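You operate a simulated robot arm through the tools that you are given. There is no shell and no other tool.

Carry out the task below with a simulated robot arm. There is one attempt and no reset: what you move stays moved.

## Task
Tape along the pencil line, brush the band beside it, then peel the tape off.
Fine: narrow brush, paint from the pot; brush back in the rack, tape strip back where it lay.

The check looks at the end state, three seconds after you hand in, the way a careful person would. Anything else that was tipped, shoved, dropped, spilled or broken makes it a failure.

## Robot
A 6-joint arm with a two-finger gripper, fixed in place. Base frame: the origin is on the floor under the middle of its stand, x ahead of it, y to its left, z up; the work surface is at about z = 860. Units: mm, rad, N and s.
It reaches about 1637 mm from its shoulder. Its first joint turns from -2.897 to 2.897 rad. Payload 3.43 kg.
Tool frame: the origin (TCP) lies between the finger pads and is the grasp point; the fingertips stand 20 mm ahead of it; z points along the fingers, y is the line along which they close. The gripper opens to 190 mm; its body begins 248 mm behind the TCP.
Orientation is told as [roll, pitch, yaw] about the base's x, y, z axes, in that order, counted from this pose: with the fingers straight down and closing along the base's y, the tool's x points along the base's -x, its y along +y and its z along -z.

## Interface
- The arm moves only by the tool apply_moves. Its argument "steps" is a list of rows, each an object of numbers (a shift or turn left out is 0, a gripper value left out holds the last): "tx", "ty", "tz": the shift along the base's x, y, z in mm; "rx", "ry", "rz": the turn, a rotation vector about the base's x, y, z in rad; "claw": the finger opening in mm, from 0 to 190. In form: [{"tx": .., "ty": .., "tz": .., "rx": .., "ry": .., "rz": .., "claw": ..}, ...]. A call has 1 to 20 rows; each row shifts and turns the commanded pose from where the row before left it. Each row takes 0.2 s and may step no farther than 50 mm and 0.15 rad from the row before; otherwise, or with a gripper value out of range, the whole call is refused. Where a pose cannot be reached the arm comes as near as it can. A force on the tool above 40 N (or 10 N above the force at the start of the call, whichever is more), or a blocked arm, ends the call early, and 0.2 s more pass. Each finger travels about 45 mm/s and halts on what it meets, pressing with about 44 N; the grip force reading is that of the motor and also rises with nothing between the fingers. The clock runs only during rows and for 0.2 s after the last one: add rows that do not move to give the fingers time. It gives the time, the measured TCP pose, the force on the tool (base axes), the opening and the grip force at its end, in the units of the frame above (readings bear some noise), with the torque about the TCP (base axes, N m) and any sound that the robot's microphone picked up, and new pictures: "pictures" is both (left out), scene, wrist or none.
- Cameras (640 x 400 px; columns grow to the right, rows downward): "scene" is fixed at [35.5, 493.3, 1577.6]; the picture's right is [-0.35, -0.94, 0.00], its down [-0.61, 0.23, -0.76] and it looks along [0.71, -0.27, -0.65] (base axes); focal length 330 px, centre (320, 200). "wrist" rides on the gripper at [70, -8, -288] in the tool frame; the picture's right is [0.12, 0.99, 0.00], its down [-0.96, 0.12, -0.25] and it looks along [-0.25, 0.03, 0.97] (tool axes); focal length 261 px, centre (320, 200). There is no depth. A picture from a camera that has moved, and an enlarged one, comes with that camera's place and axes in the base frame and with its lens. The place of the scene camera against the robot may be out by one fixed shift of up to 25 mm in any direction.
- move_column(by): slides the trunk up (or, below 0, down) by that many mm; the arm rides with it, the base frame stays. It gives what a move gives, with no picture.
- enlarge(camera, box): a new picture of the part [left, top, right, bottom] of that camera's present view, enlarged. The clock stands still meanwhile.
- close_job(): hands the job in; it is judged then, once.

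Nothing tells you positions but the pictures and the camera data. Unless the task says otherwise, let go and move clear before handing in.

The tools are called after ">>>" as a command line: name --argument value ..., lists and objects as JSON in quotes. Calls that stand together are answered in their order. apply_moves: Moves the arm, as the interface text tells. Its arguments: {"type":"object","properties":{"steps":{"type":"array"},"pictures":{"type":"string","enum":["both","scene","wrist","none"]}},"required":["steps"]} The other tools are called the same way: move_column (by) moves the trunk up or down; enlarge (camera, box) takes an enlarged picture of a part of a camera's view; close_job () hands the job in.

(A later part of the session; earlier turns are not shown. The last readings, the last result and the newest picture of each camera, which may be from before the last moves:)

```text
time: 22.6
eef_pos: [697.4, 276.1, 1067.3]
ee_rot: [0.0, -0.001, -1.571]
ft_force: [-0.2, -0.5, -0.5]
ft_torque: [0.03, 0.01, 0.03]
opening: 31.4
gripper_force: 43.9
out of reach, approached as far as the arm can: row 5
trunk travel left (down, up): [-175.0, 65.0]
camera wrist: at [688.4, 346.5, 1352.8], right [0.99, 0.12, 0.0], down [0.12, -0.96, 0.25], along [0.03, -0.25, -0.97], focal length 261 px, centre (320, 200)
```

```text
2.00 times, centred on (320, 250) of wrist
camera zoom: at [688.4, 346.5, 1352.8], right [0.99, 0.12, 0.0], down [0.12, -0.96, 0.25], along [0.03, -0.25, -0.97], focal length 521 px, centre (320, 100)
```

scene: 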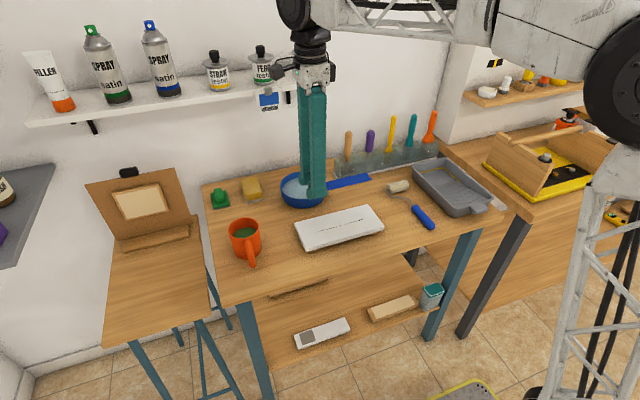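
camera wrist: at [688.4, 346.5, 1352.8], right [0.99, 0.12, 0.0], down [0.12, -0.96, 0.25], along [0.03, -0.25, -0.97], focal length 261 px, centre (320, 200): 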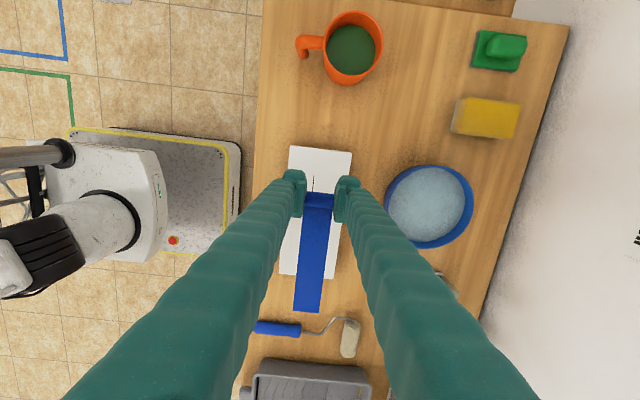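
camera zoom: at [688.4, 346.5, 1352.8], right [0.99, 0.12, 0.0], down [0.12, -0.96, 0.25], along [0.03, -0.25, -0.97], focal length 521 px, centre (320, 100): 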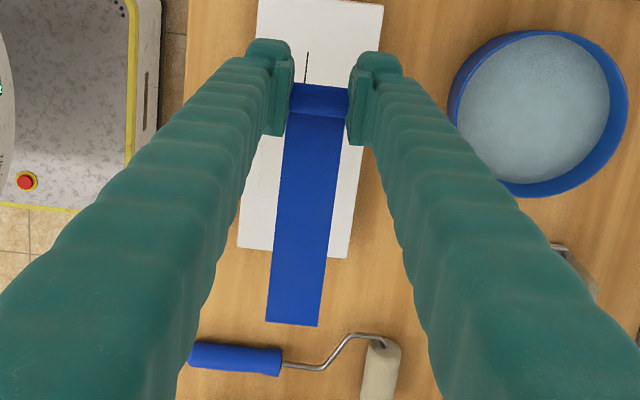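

The strip's inner edge is at x≈680 and its end at y≈110, while the pencil line runs at x≈687, y≈118–272, with the board top at z≈891. I shift by (+6.5, +9) and descend to ~20 mm above the board for a closer check.

>>> apply_moves --steps '[{"tx": 6.5, "ty": 9, "tz": -30}, {"tz": -30}, {"tz": -30}, {"tz": -25}, {"tz": -15}, {}, {}]' --pictures "both"

>>> enlarge --camera "wrist" --box '[230, 150, 410, 350]'

>>> enlarge --camera "scene" --box '[270, 180, 420, 270]'

```text
time: 24.2
eef_pos: [703.2, 286.6, 935.0]
ee_rot: [-0.001, 0.001, -1.571]
ft_force: [0.3, -1.0, -0.4]
ft_torque: [0.02, -0.03, 0.0]
opening: 31.5
gripper_force: 43.7
trunk travel left (down, up): [-175.0, 65.0]
camera wrist: at [694.3, 356.9, 1222.8], right [0.99, 0.12, 0.0], down [0.12, -0.96, 0.25], along [0.03, -0.25, -0.97], focal length 261 px, centre (320, 200)
```

scene: 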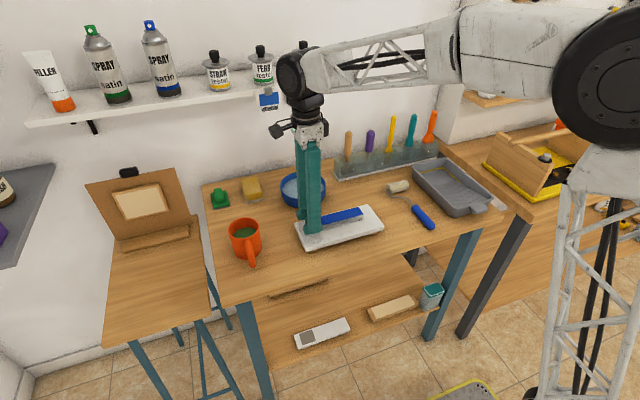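
wrist: 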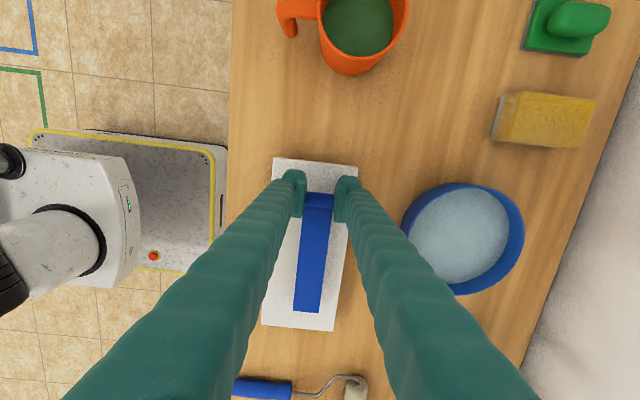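

```text
2.00 times, centred on (320, 250) of wrist
camera zoom: at [694.3, 356.9, 1222.8], right [0.99, 0.12, 0.0], down [0.12, -0.96, 0.25], along [0.03, -0.25, -0.97], focal length 521 px, centre (320, 100)
```

zoom: 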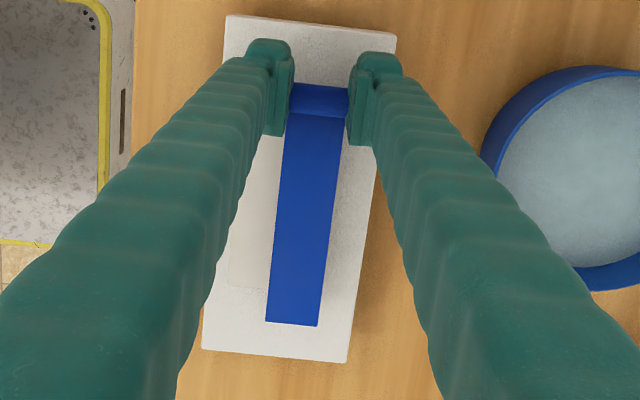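

```text
4.27 times, centred on (345, 225) of scene
camera zoom: at [35.5, 493.3, 1577.6], right [-0.35, -0.94, 0.0], down [-0.61, 0.23, -0.76], along [0.71, -0.27, -0.65], focal length 1410 px, centre (213, 93)
```

zoom: 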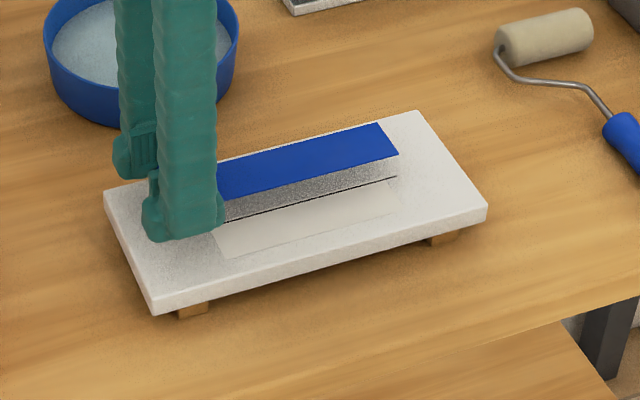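

>>> enlarge --camera "wrist" --box '[270, 240, 350, 340]'

>>> enlarge --camera "wrist" --box '[270, 150, 370, 250]'

>>> enlarge --camera "scene" --box '[300, 195, 380, 245]'

```text
4.00 times, centred on (310, 290) of wrist
camera zoom: at [694.3, 356.9, 1222.8], right [0.99, 0.12, 0.0], down [0.12, -0.96, 0.25], along [0.03, -0.25, -0.97], focal length 1043 px, centre (360, -160)
```

zoom: 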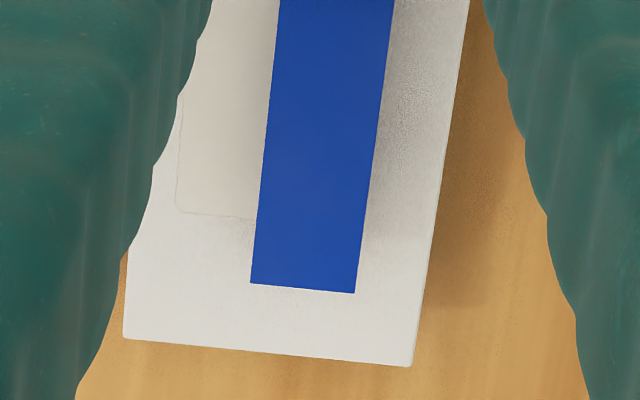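

```text
4.00 times, centred on (320, 200) of wrist
camera zoom: at [694.3, 356.9, 1222.8], right [0.99, 0.12, 0.0], down [0.12, -0.96, 0.25], along [0.03, -0.25, -0.97], focal length 1043 px, centre (320, 200)
```

zoom: 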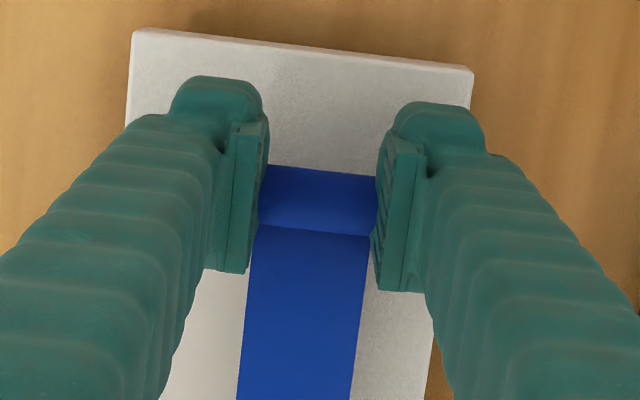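

```text
8.00 times, centred on (340, 220) of scene
camera zoom: at [35.5, 493.3, 1577.6], right [-0.35, -0.94, 0.0], down [-0.61, 0.23, -0.76], along [0.71, -0.27, -0.65], focal length 2643 px, centre (160, 40)
```

zoom: 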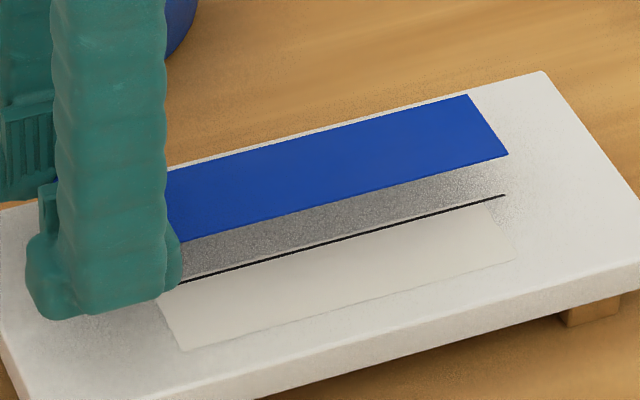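

Strip's inner edge is at x≈685 and hides the line at ≈687. I shift +2 mm and lower to a few millimetres above the board.

>>> apply_moves --steps '[{"tx": 2, "tz": -8}, {"tz": -7}, {}, {}]' --pictures "none"

>>> enlarge --camera "wrist" --box '[270, 230, 350, 330]'

>>> enlarge --camera "scene" --box '[300, 195, 380, 245]'

```text
time: 25.2
eef_pos: [705.0, 285.7, 920.7]
ee_rot: [-0.001, -0.001, -1.571]
ft_force: [-0.3, -0.3, 0.3]
ft_torque: [0.02, 0.02, 0.01]
opening: 31.5
gripper_force: 44.4
trunk travel left (down, up): [-175.0, 65.0]
```

```text
4.00 times, centred on (310, 280) of wrist
camera zoom: at [696.3, 355.5, 1208.3], right [0.99, 0.12, 0.0], down [0.12, -0.96, 0.25], along [0.03, -0.25, -0.97], focal length 1043 px, centre (360, -120)
```

zoom: 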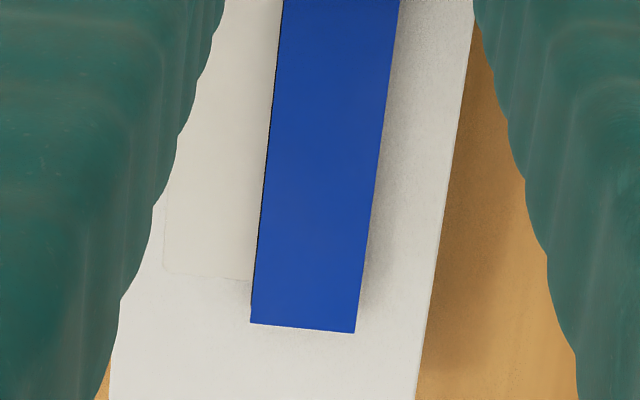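

```text
8.00 times, centred on (340, 220) of scene
camera zoom: at [35.5, 493.3, 1577.6], right [-0.35, -0.94, 0.0], down [-0.61, 0.23, -0.76], along [0.71, -0.27, -0.65], focal length 2643 px, centre (160, 40)
```

zoom: 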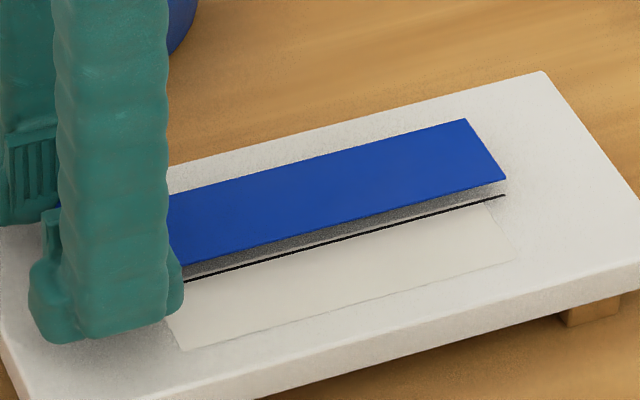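

>>> enlarge --camera "wrist" --box '[285, 285, 325, 315]'

>>> enlarge --camera "wrist" --box '[285, 210, 325, 250]'

>>> enlarge --camera "wrist" --box '[280, 170, 360, 220]'

```text
13.33 times, centred on (305, 300) of wrist
camera zoom: at [696.3, 355.5, 1208.3], right [0.99, 0.12, 0.0], down [0.12, -0.96, 0.25], along [0.03, -0.25, -0.97], focal length 3475 px, centre (520, -1133)
```

zoom: 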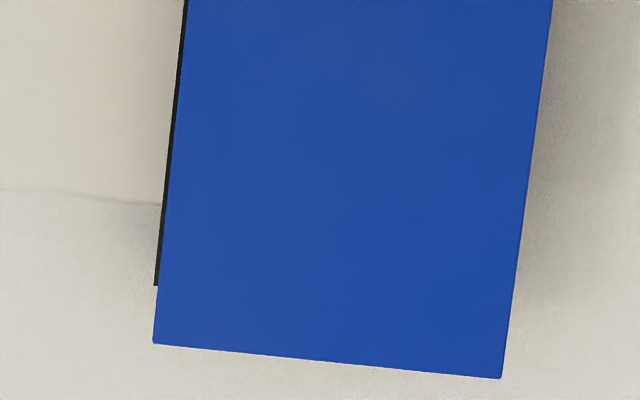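

```text
10.00 times, centred on (305, 230) of wrist
camera zoom: at [696.3, 355.5, 1208.3], right [0.99, 0.12, 0.0], down [0.12, -0.96, 0.25], along [0.03, -0.25, -0.97], focal length 2606 px, centre (470, -100)
```

zoom: 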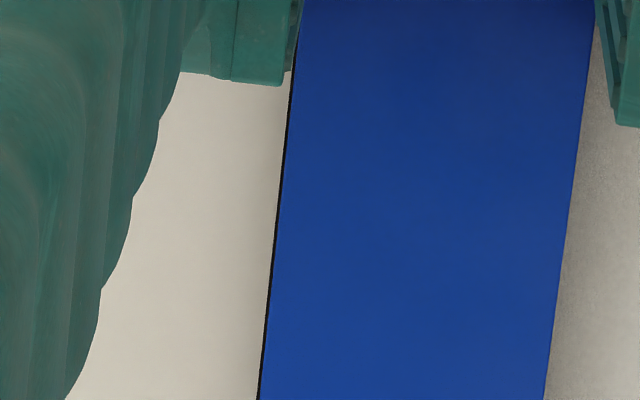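

```text
8.00 times, centred on (320, 195) of wrist
camera zoom: at [696.3, 355.5, 1208.3], right [0.99, 0.12, 0.0], down [0.12, -0.96, 0.25], along [0.03, -0.25, -0.97], focal length 2085 px, centre (320, 240)
```

zoom: 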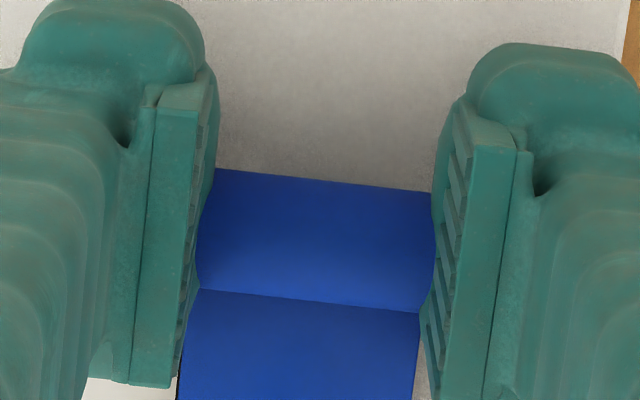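

The strip edge sits right against the pencil line, parallel to it. Now I lower gently onto the board.

>>> apply_moves --steps '[{"tz": -2}, {"tz": -2}, {"tz": -1}, {}, {}]' --pictures "none"

>>> enlarge --camera "scene" --box '[300, 195, 380, 245]'

>>> enlarge --camera "wrist" --box '[285, 285, 325, 315]'

```text
time: 26.4
eef_pos: [705.1, 284.8, 915.6]
ee_rot: [0.0, -0.001, -1.571]
ft_force: [-0.2, -0.5, -1.4]
ft_torque: [-0.01, 0.01, -0.01]
opening: 31.5
gripper_force: 44.4
trunk travel left (down, up): [-175.0, 65.0]
```

```text
8.00 times, centred on (340, 220) of scene
camera zoom: at [35.5, 493.3, 1577.6], right [-0.35, -0.94, 0.0], down [-0.61, 0.23, -0.76], along [0.71, -0.27, -0.65], focal length 2643 px, centre (160, 40)
```

zoom: 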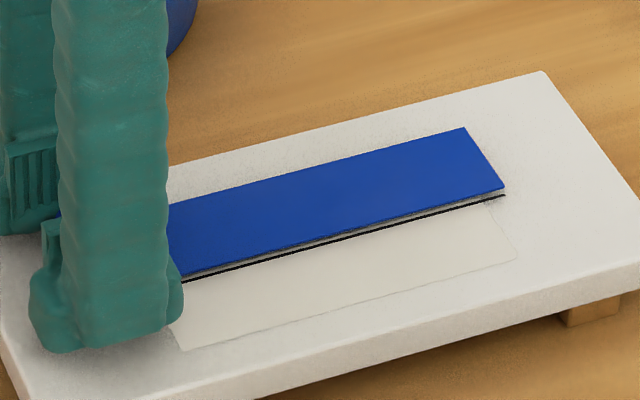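

```text
13.33 times, centred on (305, 300) of wrist
camera zoom: at [696.4, 355.5, 1203.4], right [0.99, 0.12, 0.0], down [0.12, -0.96, 0.25], along [0.03, -0.25, -0.97], focal length 3475 px, centre (520, -1133)
```

zoom: 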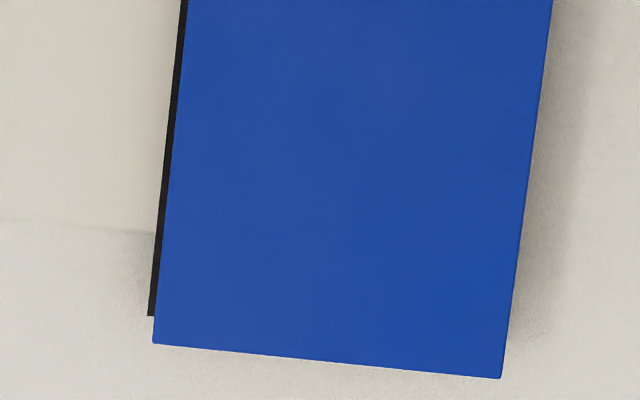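

>>> apply_moves --steps '[{"tx": -0.5, "tz": -1}, {"tz": -0.7}, {}, {}]' --pictures "none"

>>> enlarge --camera "scene" --box '[300, 195, 380, 245]'

>>> enlarge --camera "wrist" --box '[285, 285, 325, 315]'

```text
time: 27.4
eef_pos: [704.7, 285.5, 914.2]
ee_rot: [0.0, -0.002, -1.57]
ft_force: [0.3, -0.6, -0.5]
ft_torque: [-0.01, 0.0, 0.0]
opening: 31.1
gripper_force: 44.1
trunk travel left (down, up): [-175.0, 65.0]
```

```text
8.00 times, centred on (340, 220) of scene
camera zoom: at [35.5, 493.3, 1577.6], right [-0.35, -0.94, 0.0], down [-0.61, 0.23, -0.76], along [0.71, -0.27, -0.65], focal length 2643 px, centre (160, 40)
```

zoom: 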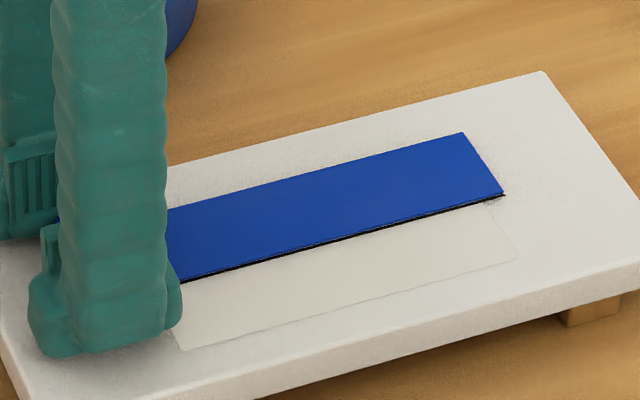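

```text
13.33 times, centred on (305, 300) of wrist
camera zoom: at [696.1, 356.1, 1201.3], right [0.99, 0.12, 0.0], down [0.12, -0.96, 0.25], along [0.03, -0.25, -0.97], focal length 3475 px, centre (520, -1133)
```

zoom: 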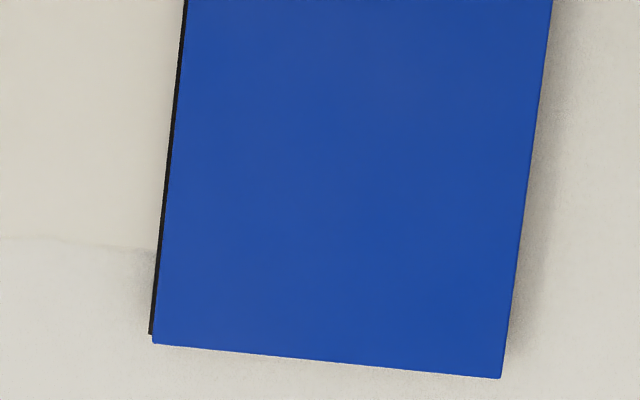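

>>> apply_moves --steps '[{"tz": -0.7}, {"tz": -0.6}, {}, {}]' --pictures "none"

>>> enlarge --camera "scene" --box '[300, 195, 380, 245]'

>>> enlarge --camera "wrist" --box '[285, 285, 325, 315]'

```text
time: 28.4
eef_pos: [704.0, 284.2, 912.5]
ee_rot: [0.0, -0.001, -1.571]
ft_force: [0.7, 0.5, 0.0]
ft_torque: [-0.04, 0.0, -0.01]
opening: 31.2
gripper_force: 43.7
trunk travel left (down, up): [-175.0, 65.0]
```

```text
8.00 times, centred on (340, 220) of scene
camera zoom: at [35.5, 493.3, 1577.6], right [-0.35, -0.94, 0.0], down [-0.61, 0.23, -0.76], along [0.71, -0.27, -0.65], focal length 2643 px, centre (160, 40)
```

zoom: 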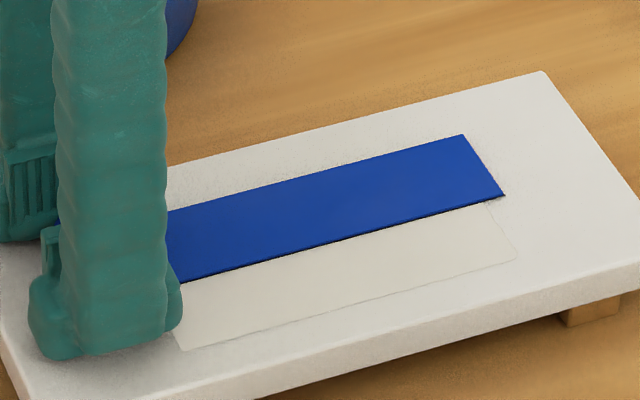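

```text
13.33 times, centred on (305, 300) of wrist
camera zoom: at [696.2, 356.0, 1200.1], right [0.99, 0.12, 0.0], down [0.12, -0.96, 0.25], along [0.03, -0.25, -0.97], focal length 3475 px, centre (520, -1133)
```

zoom: 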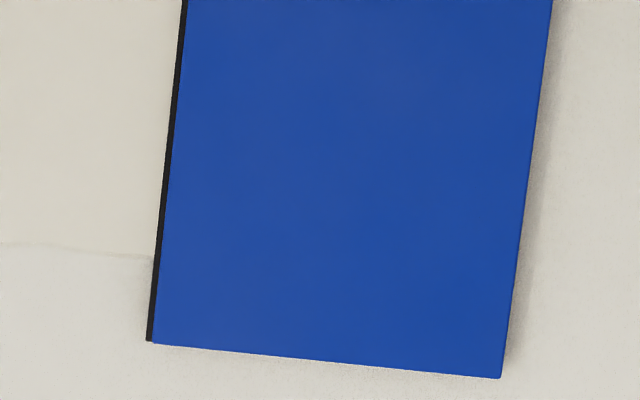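

>>> apply_moves --steps '[{"tx": -0.3, "tz": -0.5}, {}, {}]' --pictures "none"

>>> enlarge --camera "wrist" --box '[285, 285, 325, 315]'

```text
time: 29.2
eef_pos: [703.3, 286.6, 913.4]
ee_rot: [-0.002, 0.0, -1.57]
ft_force: [0.4, 0.2, 0.7]
ft_torque: [0.0, -0.01, 0.01]
opening: 31.2
gripper_force: 44.0
trunk travel left (down, up): [-175.0, 65.0]
```

```text
13.33 times, centred on (305, 300) of wrist
camera zoom: at [695.5, 356.1, 1199.9], right [0.99, 0.12, 0.0], down [0.12, -0.96, 0.25], along [0.03, -0.25, -0.97], focal length 3475 px, centre (520, -1133)
```

zoom: 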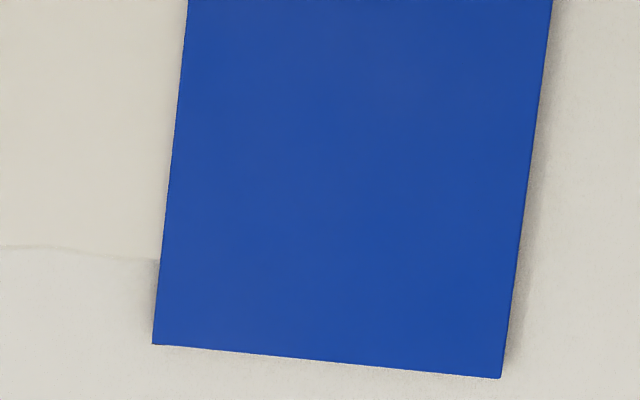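

>>> apply_moves --steps '[{"tx": 0.3, "tz": -0.6}, {}, {}]' --pictures "none"

>>> enlarge --camera "wrist" --box '[285, 285, 325, 315]'

>>> enlarge --camera "scene" --box '[300, 195, 380, 245]'

```text
time: 30.0
eef_pos: [704.1, 285.9, 911.2]
ee_rot: [-0.001, -0.001, -1.571]
ft_force: [-0.5, -0.7, 0.9]
ft_torque: [-0.07, -0.03, 0.01]
opening: 31.6
gripper_force: 43.8
trunk travel left (down, up): [-175.0, 65.0]
```

```text
13.33 times, centred on (305, 300) of wrist
camera zoom: at [695.9, 356.3, 1199.4], right [0.99, 0.12, 0.0], down [0.12, -0.96, 0.25], along [0.03, -0.25, -0.97], focal length 3475 px, centre (520, -1133)
```

zoom: 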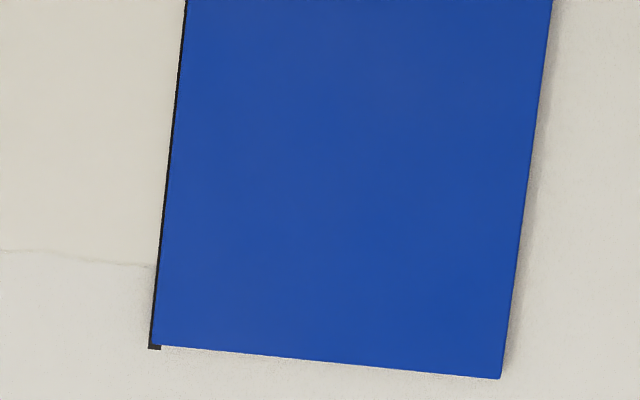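

```text
8.00 times, centred on (340, 220) of scene
camera zoom: at [35.5, 493.3, 1577.6], right [-0.35, -0.94, 0.0], down [-0.61, 0.23, -0.76], along [0.71, -0.27, -0.65], focal length 2643 px, centre (160, 40)
```

zoom: 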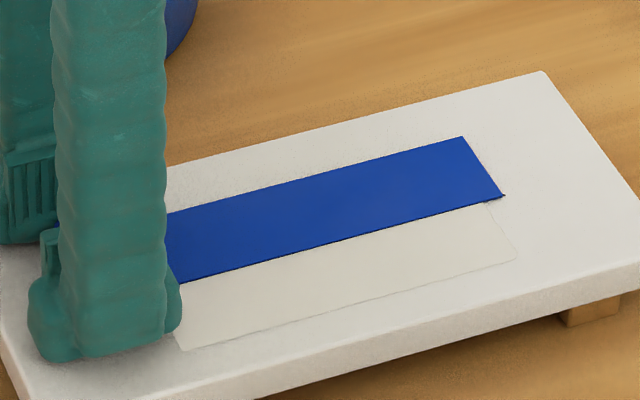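

>>> apply_moves --steps '[{"tz": -0.6}, {}, {}]' --pictures "none"

>>> enlarge --camera "wrist" --box '[285, 285, 325, 315]'

```text
time: 30.8
eef_pos: [704.1, 286.1, 911.5]
ee_rot: [0.003, -0.001, -1.571]
ft_force: [1.9, 2.9, 13.5]
ft_torque: [-0.22, 0.04, 0.04]
opening: 31.6
gripper_force: 44.0
trunk travel left (down, up): [-175.0, 65.0]
```

```text
13.33 times, centred on (305, 300) of wrist
camera zoom: at [695.5, 356.1, 1199.1], right [0.99, 0.12, 0.0], down [0.12, -0.96, 0.25], along [0.03, -0.25, -0.97], focal length 3475 px, centre (520, -1133)
```

zoom: 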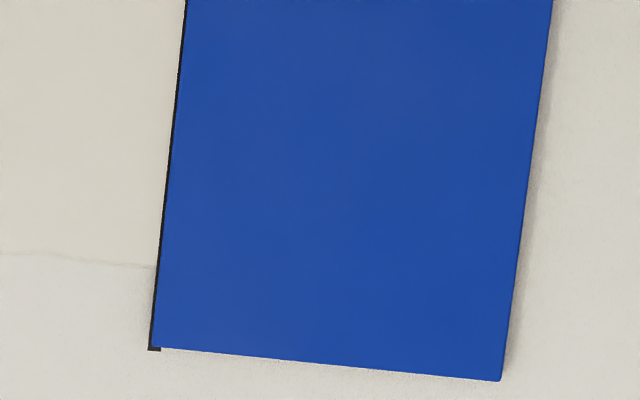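

The strip is pressed on the board (13 N). I release it and rise clear.

>>> apply_moves --steps '[{"claw": 50}, {}, {}, {}, {}]' --pictures "none"

>>> enlarge --camera "wrist" --box '[285, 285, 325, 315]'

>>> enlarge --camera "wrist" --box '[270, 160, 370, 230]'

```text
time: 32.0
eef_pos: [704.4, 285.9, 910.5]
ee_rot: [0.001, 0.0, -1.57]
ft_force: [4.3, -3.0, 15.3]
ft_torque: [-0.07, -0.04, -0.14]
opening: 47.8
gripper_force: 0.0
trunk travel left (down, up): [-175.0, 65.0]
```

```text
13.33 times, centred on (305, 300) of wrist
camera zoom: at [695.6, 355.3, 1198.7], right [0.99, 0.12, 0.0], down [0.12, -0.96, 0.25], along [0.03, -0.25, -0.97], focal length 3475 px, centre (520, -1133)
```

zoom: 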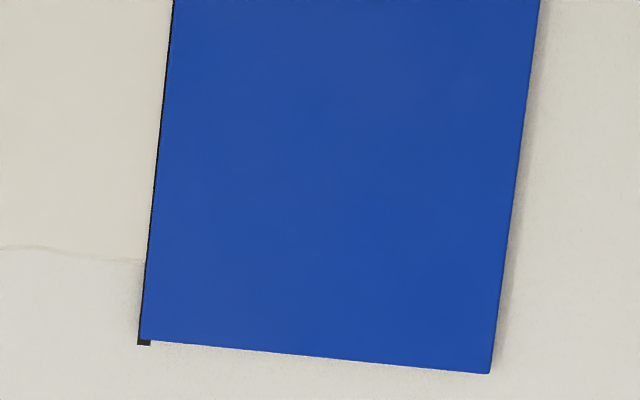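

```text
5.71 times, centred on (320, 195) of wrist
camera zoom: at [695.6, 355.3, 1198.7], right [0.99, 0.12, 0.0], down [0.12, -0.96, 0.25], along [0.03, -0.25, -0.97], focal length 1489 px, centre (320, 229)
```

zoom: 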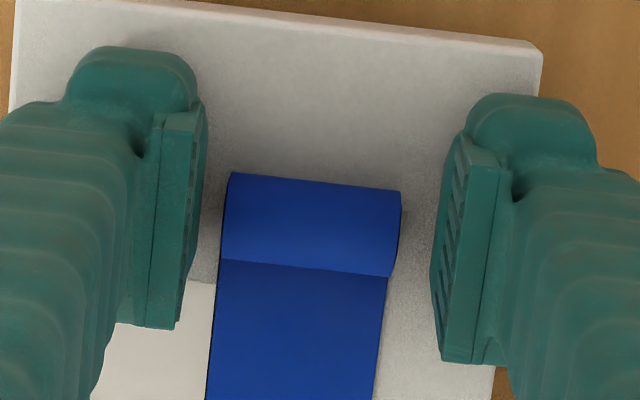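

>>> apply_moves --steps '[{"tz": 2}, {"tz": 5}, {"tz": 15}, {"tz": 30}, {"tz": 45}, {"tz": 45}, {}]' --pictures "both"

>>> enlarge --camera "scene" --box '[280, 180, 400, 255]'

>>> enlarge --camera "wrist" --box '[260, 150, 380, 290]'

```text
time: 33.6
eef_pos: [704.3, 287.9, 1053.2]
ee_rot: [-0.001, -0.001, -1.571]
ft_force: [0.1, -0.2, -0.3]
ft_torque: [0.03, 0.03, 0.04]
opening: 50.0
gripper_force: 0.0
trunk travel left (down, up): [-175.0, 65.0]
camera wrist: at [697.1, 358.6, 1340.7], right [0.99, 0.12, 0.0], down [0.12, -0.96, 0.25], along [0.03, -0.25, -0.97], focal length 261 px, centre (320, 200)
```

scene: 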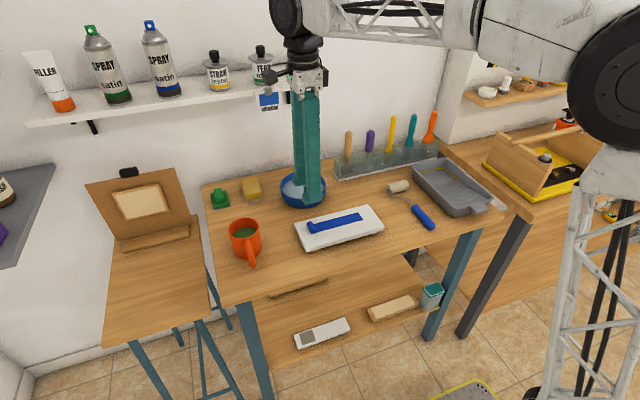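
wrist: 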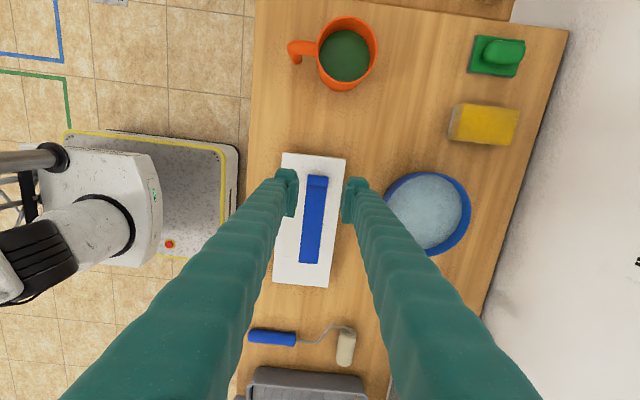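

```text
5.33 times, centred on (340, 218) of scene
camera zoom: at [35.5, 493.3, 1577.6], right [-0.35, -0.94, 0.0], down [-0.61, 0.23, -0.76], along [0.71, -0.27, -0.65], focal length 1762 px, centre (213, 107)
```

zoom: 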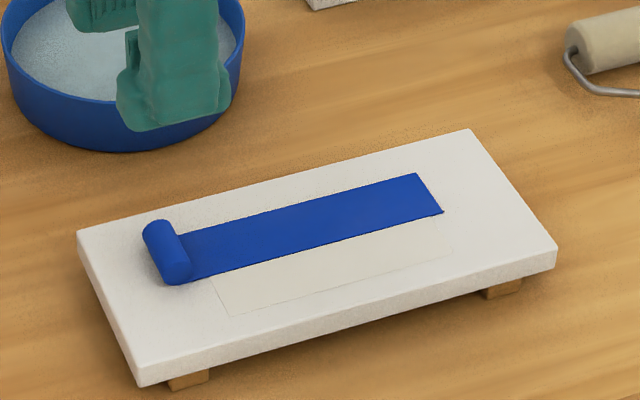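

```text
2.86 times, centred on (320, 220) of wrist
camera zoom: at [697.1, 358.6, 1340.7], right [0.99, 0.12, 0.0], down [0.12, -0.96, 0.25], along [0.03, -0.25, -0.97], focal length 745 px, centre (320, 143)
```

zoom: 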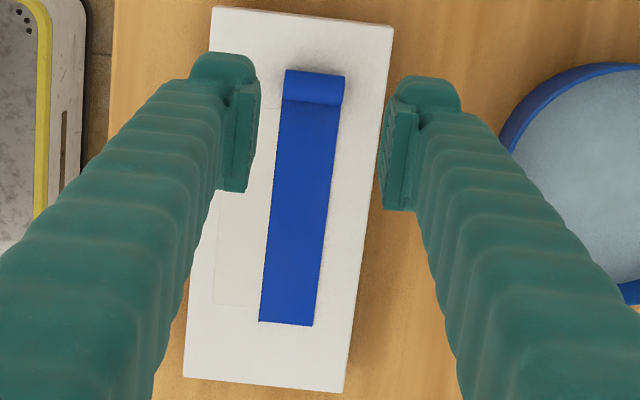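

The tape lies along the pencil line with its edge on it, and the roll sits past the line's end. Next I fly over the brush rack towards the teal narrow brush, keeping the −90° yaw so the pads take the handle's flat faces.

>>> apply_moves --steps '[{"tz": 45}, {"tz": 40}, {"tx": 20, "ty": -44, "claw": 80}, {"tx": 20, "ty": -44}, {"tx": 20, "ty": -44}, {"tx": 20, "ty": -44}, {"tx": 20, "ty": -44}, {"tx": 20, "ty": -44}, {"tx": 20, "ty": -44}, {"tx": 20, "ty": -44}, {"tx": 20, "ty": -44}, {"tx": 20, "ty": -44}, {"tx": 20, "ty": -44}, {}, {}]' --pictures "both"

```text
time: 36.8
eef_pos: [924.2, -200.2, 1139.8]
ee_rot: [0.001, 0.001, -1.571]
ft_force: [-0.6, -0.5, 0.6]
ft_torque: [0.01, 0.04, 0.0]
opening: 80.2
gripper_force: 0.0
trunk travel left (down, up): [-175.0, 65.0]
camera wrist: at [916.9, -129.7, 1426.4], right [0.99, 0.12, 0.0], down [0.12, -0.96, 0.25], along [0.03, -0.25, -0.97], focal length 261 px, centre (320, 200)
```

scene: 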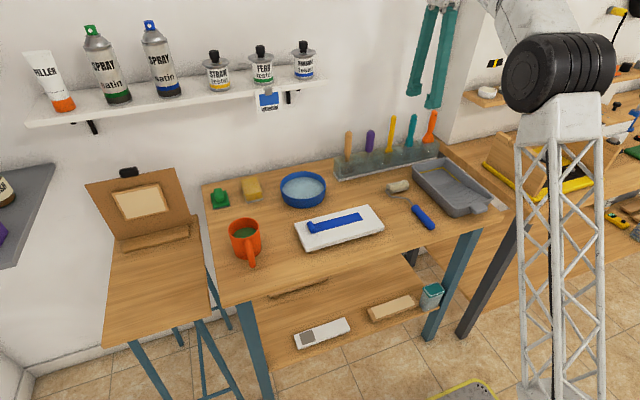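
wrist: 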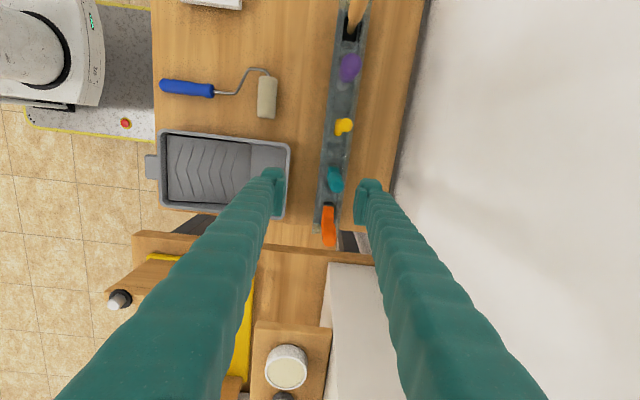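

>>> enlarge --camera "wrist" --box '[280, 130, 380, 260]'

>>> enlarge --camera "wrist" --box '[300, 150, 370, 210]'

>>> enlarge --camera "scene" --box '[380, 90, 460, 170]'

```text
3.08 times, centred on (330, 195) of wrist
camera zoom: at [916.9, -129.7, 1426.4], right [0.99, 0.12, 0.0], down [0.12, -0.96, 0.25], along [0.03, -0.25, -0.97], focal length 802 px, centre (289, 215)
```

zoom: 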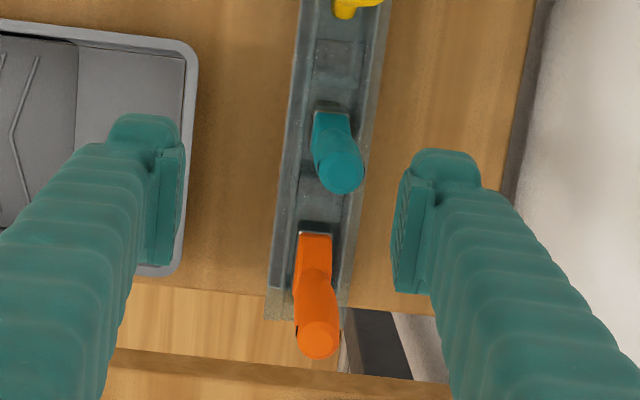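

```text
6.67 times, centred on (335, 180) of wrist
camera zoom: at [916.9, -129.7, 1426.4], right [0.99, 0.12, 0.0], down [0.12, -0.96, 0.25], along [0.03, -0.25, -0.97], focal length 1738 px, centre (220, 333)
```

zoom: 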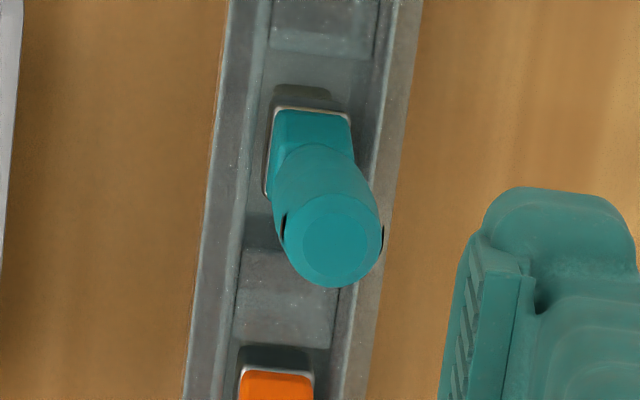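

```text
5.00 times, centred on (420, 130) of scene
camera zoom: at [35.5, 493.3, 1577.6], right [-0.35, -0.94, 0.0], down [-0.61, 0.23, -0.76], along [0.71, -0.27, -0.65], focal length 1652 px, centre (-180, 550)
```

zoom: 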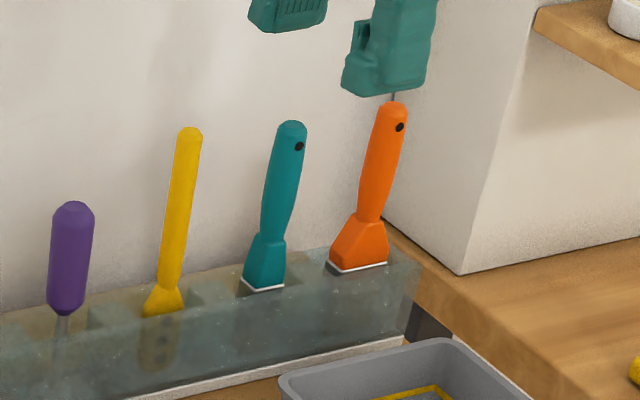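

The brush axis is at (950, −200), vertical, with the handle ~20 mm thick. I line up over it and come down in stages.

>>> apply_moves --steps '[{"tx": 13}, {"tx": 13}, {"tz": -25}, {"tz": -25}, {}, {}]' --pictures "both"

>>> enlarge --camera "wrist" --box '[260, 140, 380, 240]'

```text
time: 38.2
eef_pos: [949.5, -198.5, 1087.1]
ee_rot: [0.002, 0.001, -1.571]
ft_force: [0.4, -0.2, -0.4]
ft_torque: [-0.02, -0.03, -0.01]
opening: 80.1
gripper_force: 0.1
trunk travel left (down, up): [-175.0, 65.0]
camera wrist: at [941.8, -127.0, 1374.3], right [0.99, 0.12, 0.0], down [0.12, -0.96, 0.25], along [0.03, -0.25, -0.97], focal length 261 px, centre (320, 200)
```

scene: 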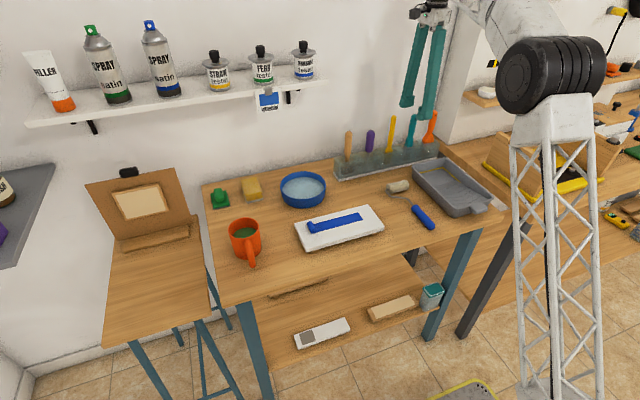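
wrist: 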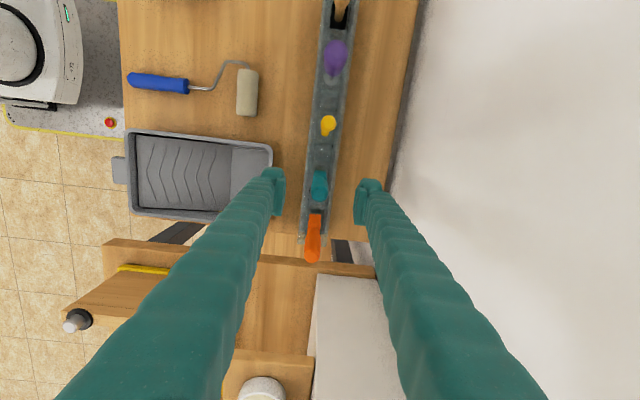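

```text
4.00 times, centred on (320, 190) of wrist
camera zoom: at [941.8, -127.0, 1374.3], right [0.99, 0.12, 0.0], down [0.12, -0.96, 0.25], along [0.03, -0.25, -0.97], focal length 1043 px, centre (320, 240)
```

zoom: 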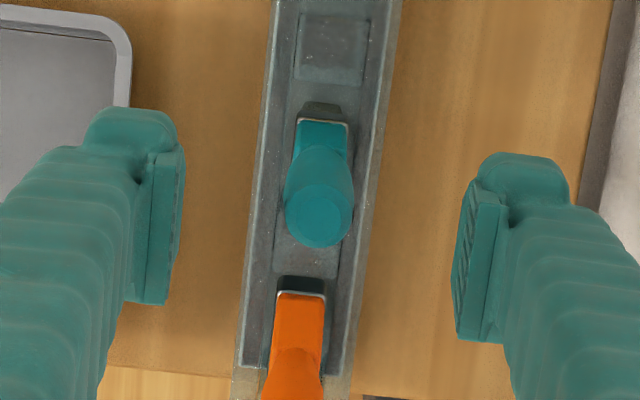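

>>> apply_moves --steps '[{"tx": 0.7, "tz": -30}, {"tz": -30}, {"tz": -20}, {"tz": -10}, {}, {}]' --pictures "wrist"

>>> enlarge --camera "wrist" --box '[260, 140, 380, 240]'

>>> enlarge --camera "scene" --box '[370, 80, 470, 170]'

```text
time: 39.6
eef_pos: [952.1, -198.3, 998.8]
ee_rot: [-0.001, 0.0, -1.572]
ft_force: [-0.8, -0.3, 0.2]
ft_torque: [0.01, 0.01, -0.01]
opening: 79.9
gripper_force: 0.1
trunk travel left (down, up): [-175.0, 65.0]
camera wrist: at [943.4, -127.8, 1285.5], right [0.99, 0.12, 0.0], down [0.12, -0.96, 0.25], along [0.03, -0.25, -0.97], focal length 261 px, centre (320, 200)
```

wrist: 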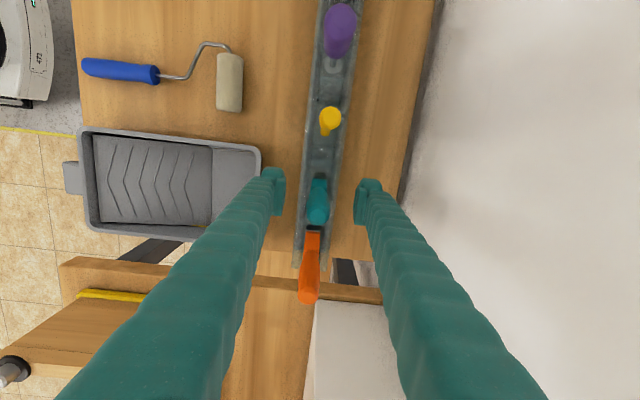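

```text
4.00 times, centred on (320, 190) of wrist
camera zoom: at [943.4, -127.8, 1285.5], right [0.99, 0.12, 0.0], down [0.12, -0.96, 0.25], along [0.03, -0.25, -0.97], focal length 1043 px, centre (320, 240)
```

zoom: 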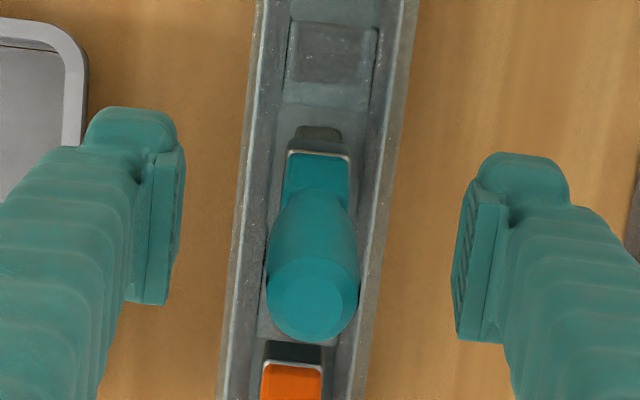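

```text
4.44 times, centred on (420, 125) of scene
camera zoom: at [35.5, 493.3, 1577.6], right [-0.35, -0.94, 0.0], down [-0.61, 0.23, -0.76], along [0.71, -0.27, -0.65], focal length 1468 px, centre (-124, 533)
```

zoom: 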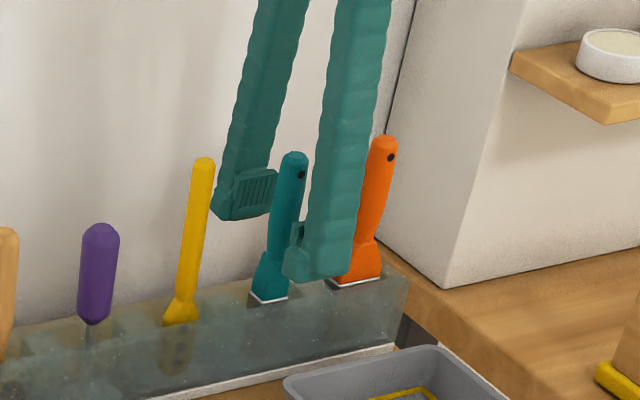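

>>> apply_moves --steps '[{"tx": -1}, {"claw": 10}, {}, {}, {}, {}, {}]' --pictures "wrist"

>>> enlarge --camera "wrist" --box '[260, 140, 380, 240]'

>>> enlarge --camera "scene" --box '[370, 80, 470, 170]'

```text
time: 41.2
eef_pos: [950.2, -198.0, 999.4]
ee_rot: [0.0, 0.001, -1.572]
ft_force: [0.0, -0.4, -0.4]
ft_torque: [-0.02, 0.01, 0.0]
opening: 20.6
gripper_force: 44.1
trunk travel left (down, up): [-175.0, 65.0]
camera wrist: at [942.5, -127.9, 1285.7], right [0.99, 0.12, 0.0], down [0.12, -0.96, 0.25], along [0.03, -0.25, -0.97], focal length 261 px, centre (320, 200)
```

wrist: 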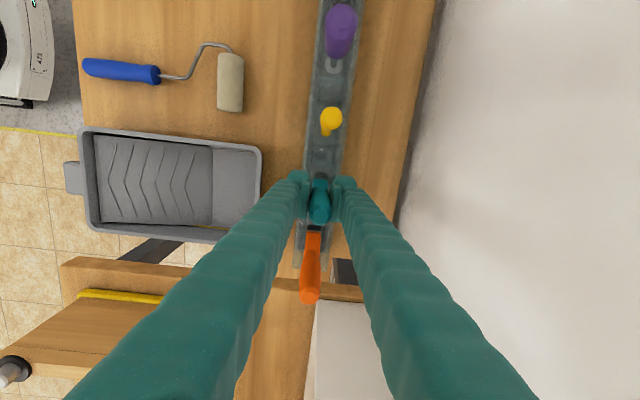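

```text
4.00 times, centred on (320, 190) of wrist
camera zoom: at [942.5, -127.9, 1285.7], right [0.99, 0.12, 0.0], down [0.12, -0.96, 0.25], along [0.03, -0.25, -0.97], focal length 1043 px, centre (320, 240)
```

zoom: 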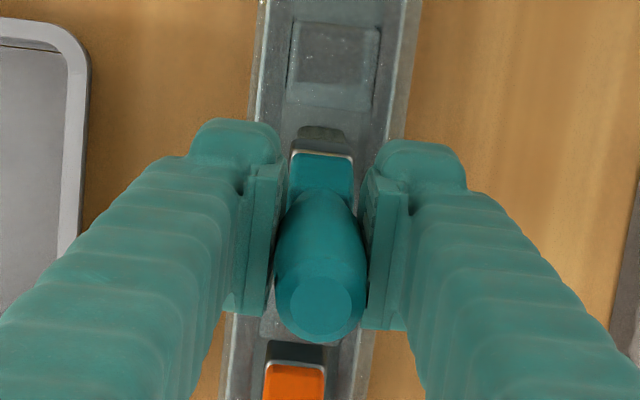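

```text
4.44 times, centred on (420, 125) of scene
camera zoom: at [35.5, 493.3, 1577.6], right [-0.35, -0.94, 0.0], down [-0.61, 0.23, -0.76], along [0.71, -0.27, -0.65], focal length 1468 px, centre (-124, 533)
```

zoom: 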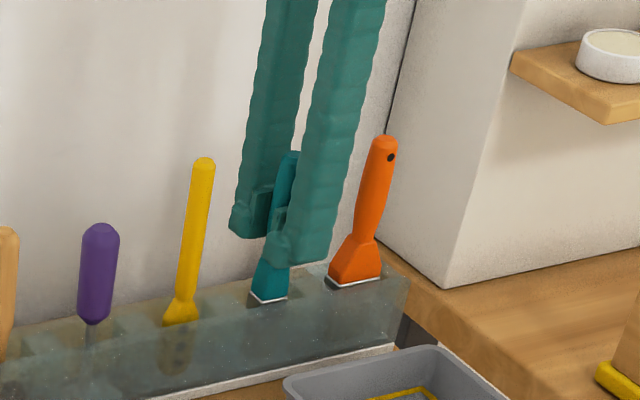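

The brush handle is gripped (20.6 mm, 44 N). I lift it straight out of the rack.

>>> apply_moves --steps '[{"tz": 5}, {"tz": 15}, {"tz": 25}, {"tz": 25}, {"tz": 25}, {"tz": 25}, {}, {}]' --pictures "both"

>>> enlarge --camera "scene" --box '[370, 60, 470, 160]'

>>> enlarge --camera "wrist" --box '[260, 140, 380, 240]'

```text
time: 43.0
eef_pos: [951.9, -200.4, 1119.8]
ee_rot: [0.0, -0.002, -1.572]
ft_force: [-0.1, 0.6, -0.4]
ft_torque: [-0.02, -0.02, -0.04]
opening: 20.5
gripper_force: 44.6
trunk travel left (down, up): [-175.0, 65.0]
camera wrist: at [943.9, -129.3, 1406.4], right [0.99, 0.12, 0.0], down [0.12, -0.96, 0.25], along [0.03, -0.25, -0.97], focal length 261 px, centre (320, 200)
```

scene: 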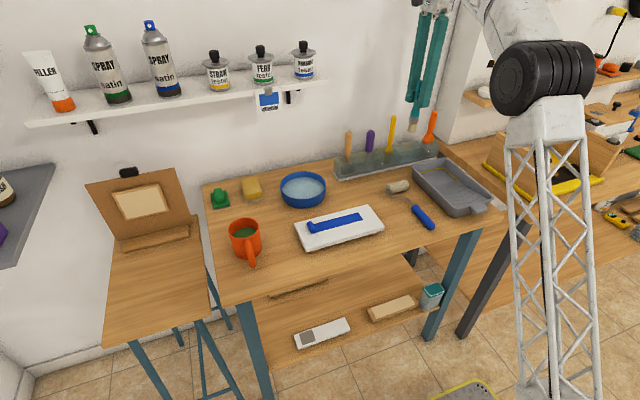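
wrist: 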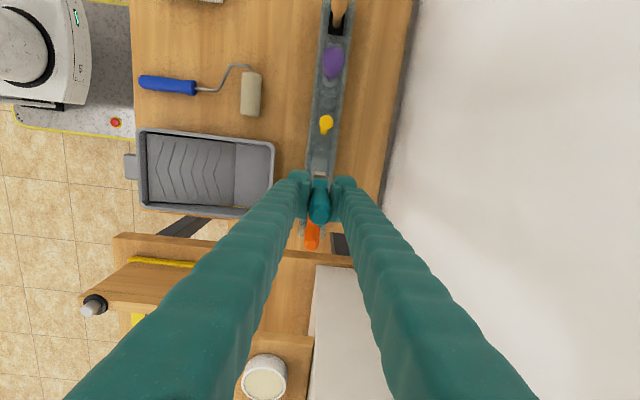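

```text
4.00 times, centred on (420, 110) of scene
camera zoom: at [35.5, 493.3, 1577.6], right [-0.35, -0.94, 0.0], down [-0.61, 0.23, -0.76], along [0.71, -0.27, -0.65], focal length 1322 px, centre (-80, 560)
```

zoom: 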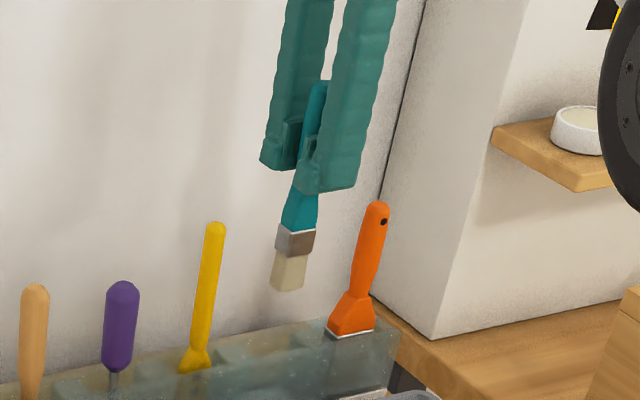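

```text
4.00 times, centred on (320, 190) of wrist
camera zoom: at [943.9, -129.3, 1406.4], right [0.99, 0.12, 0.0], down [0.12, -0.96, 0.25], along [0.03, -0.25, -0.97], focal length 1043 px, centre (320, 240)
```

zoom: 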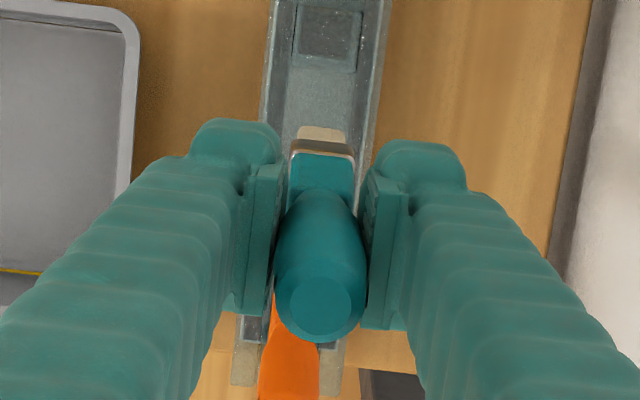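

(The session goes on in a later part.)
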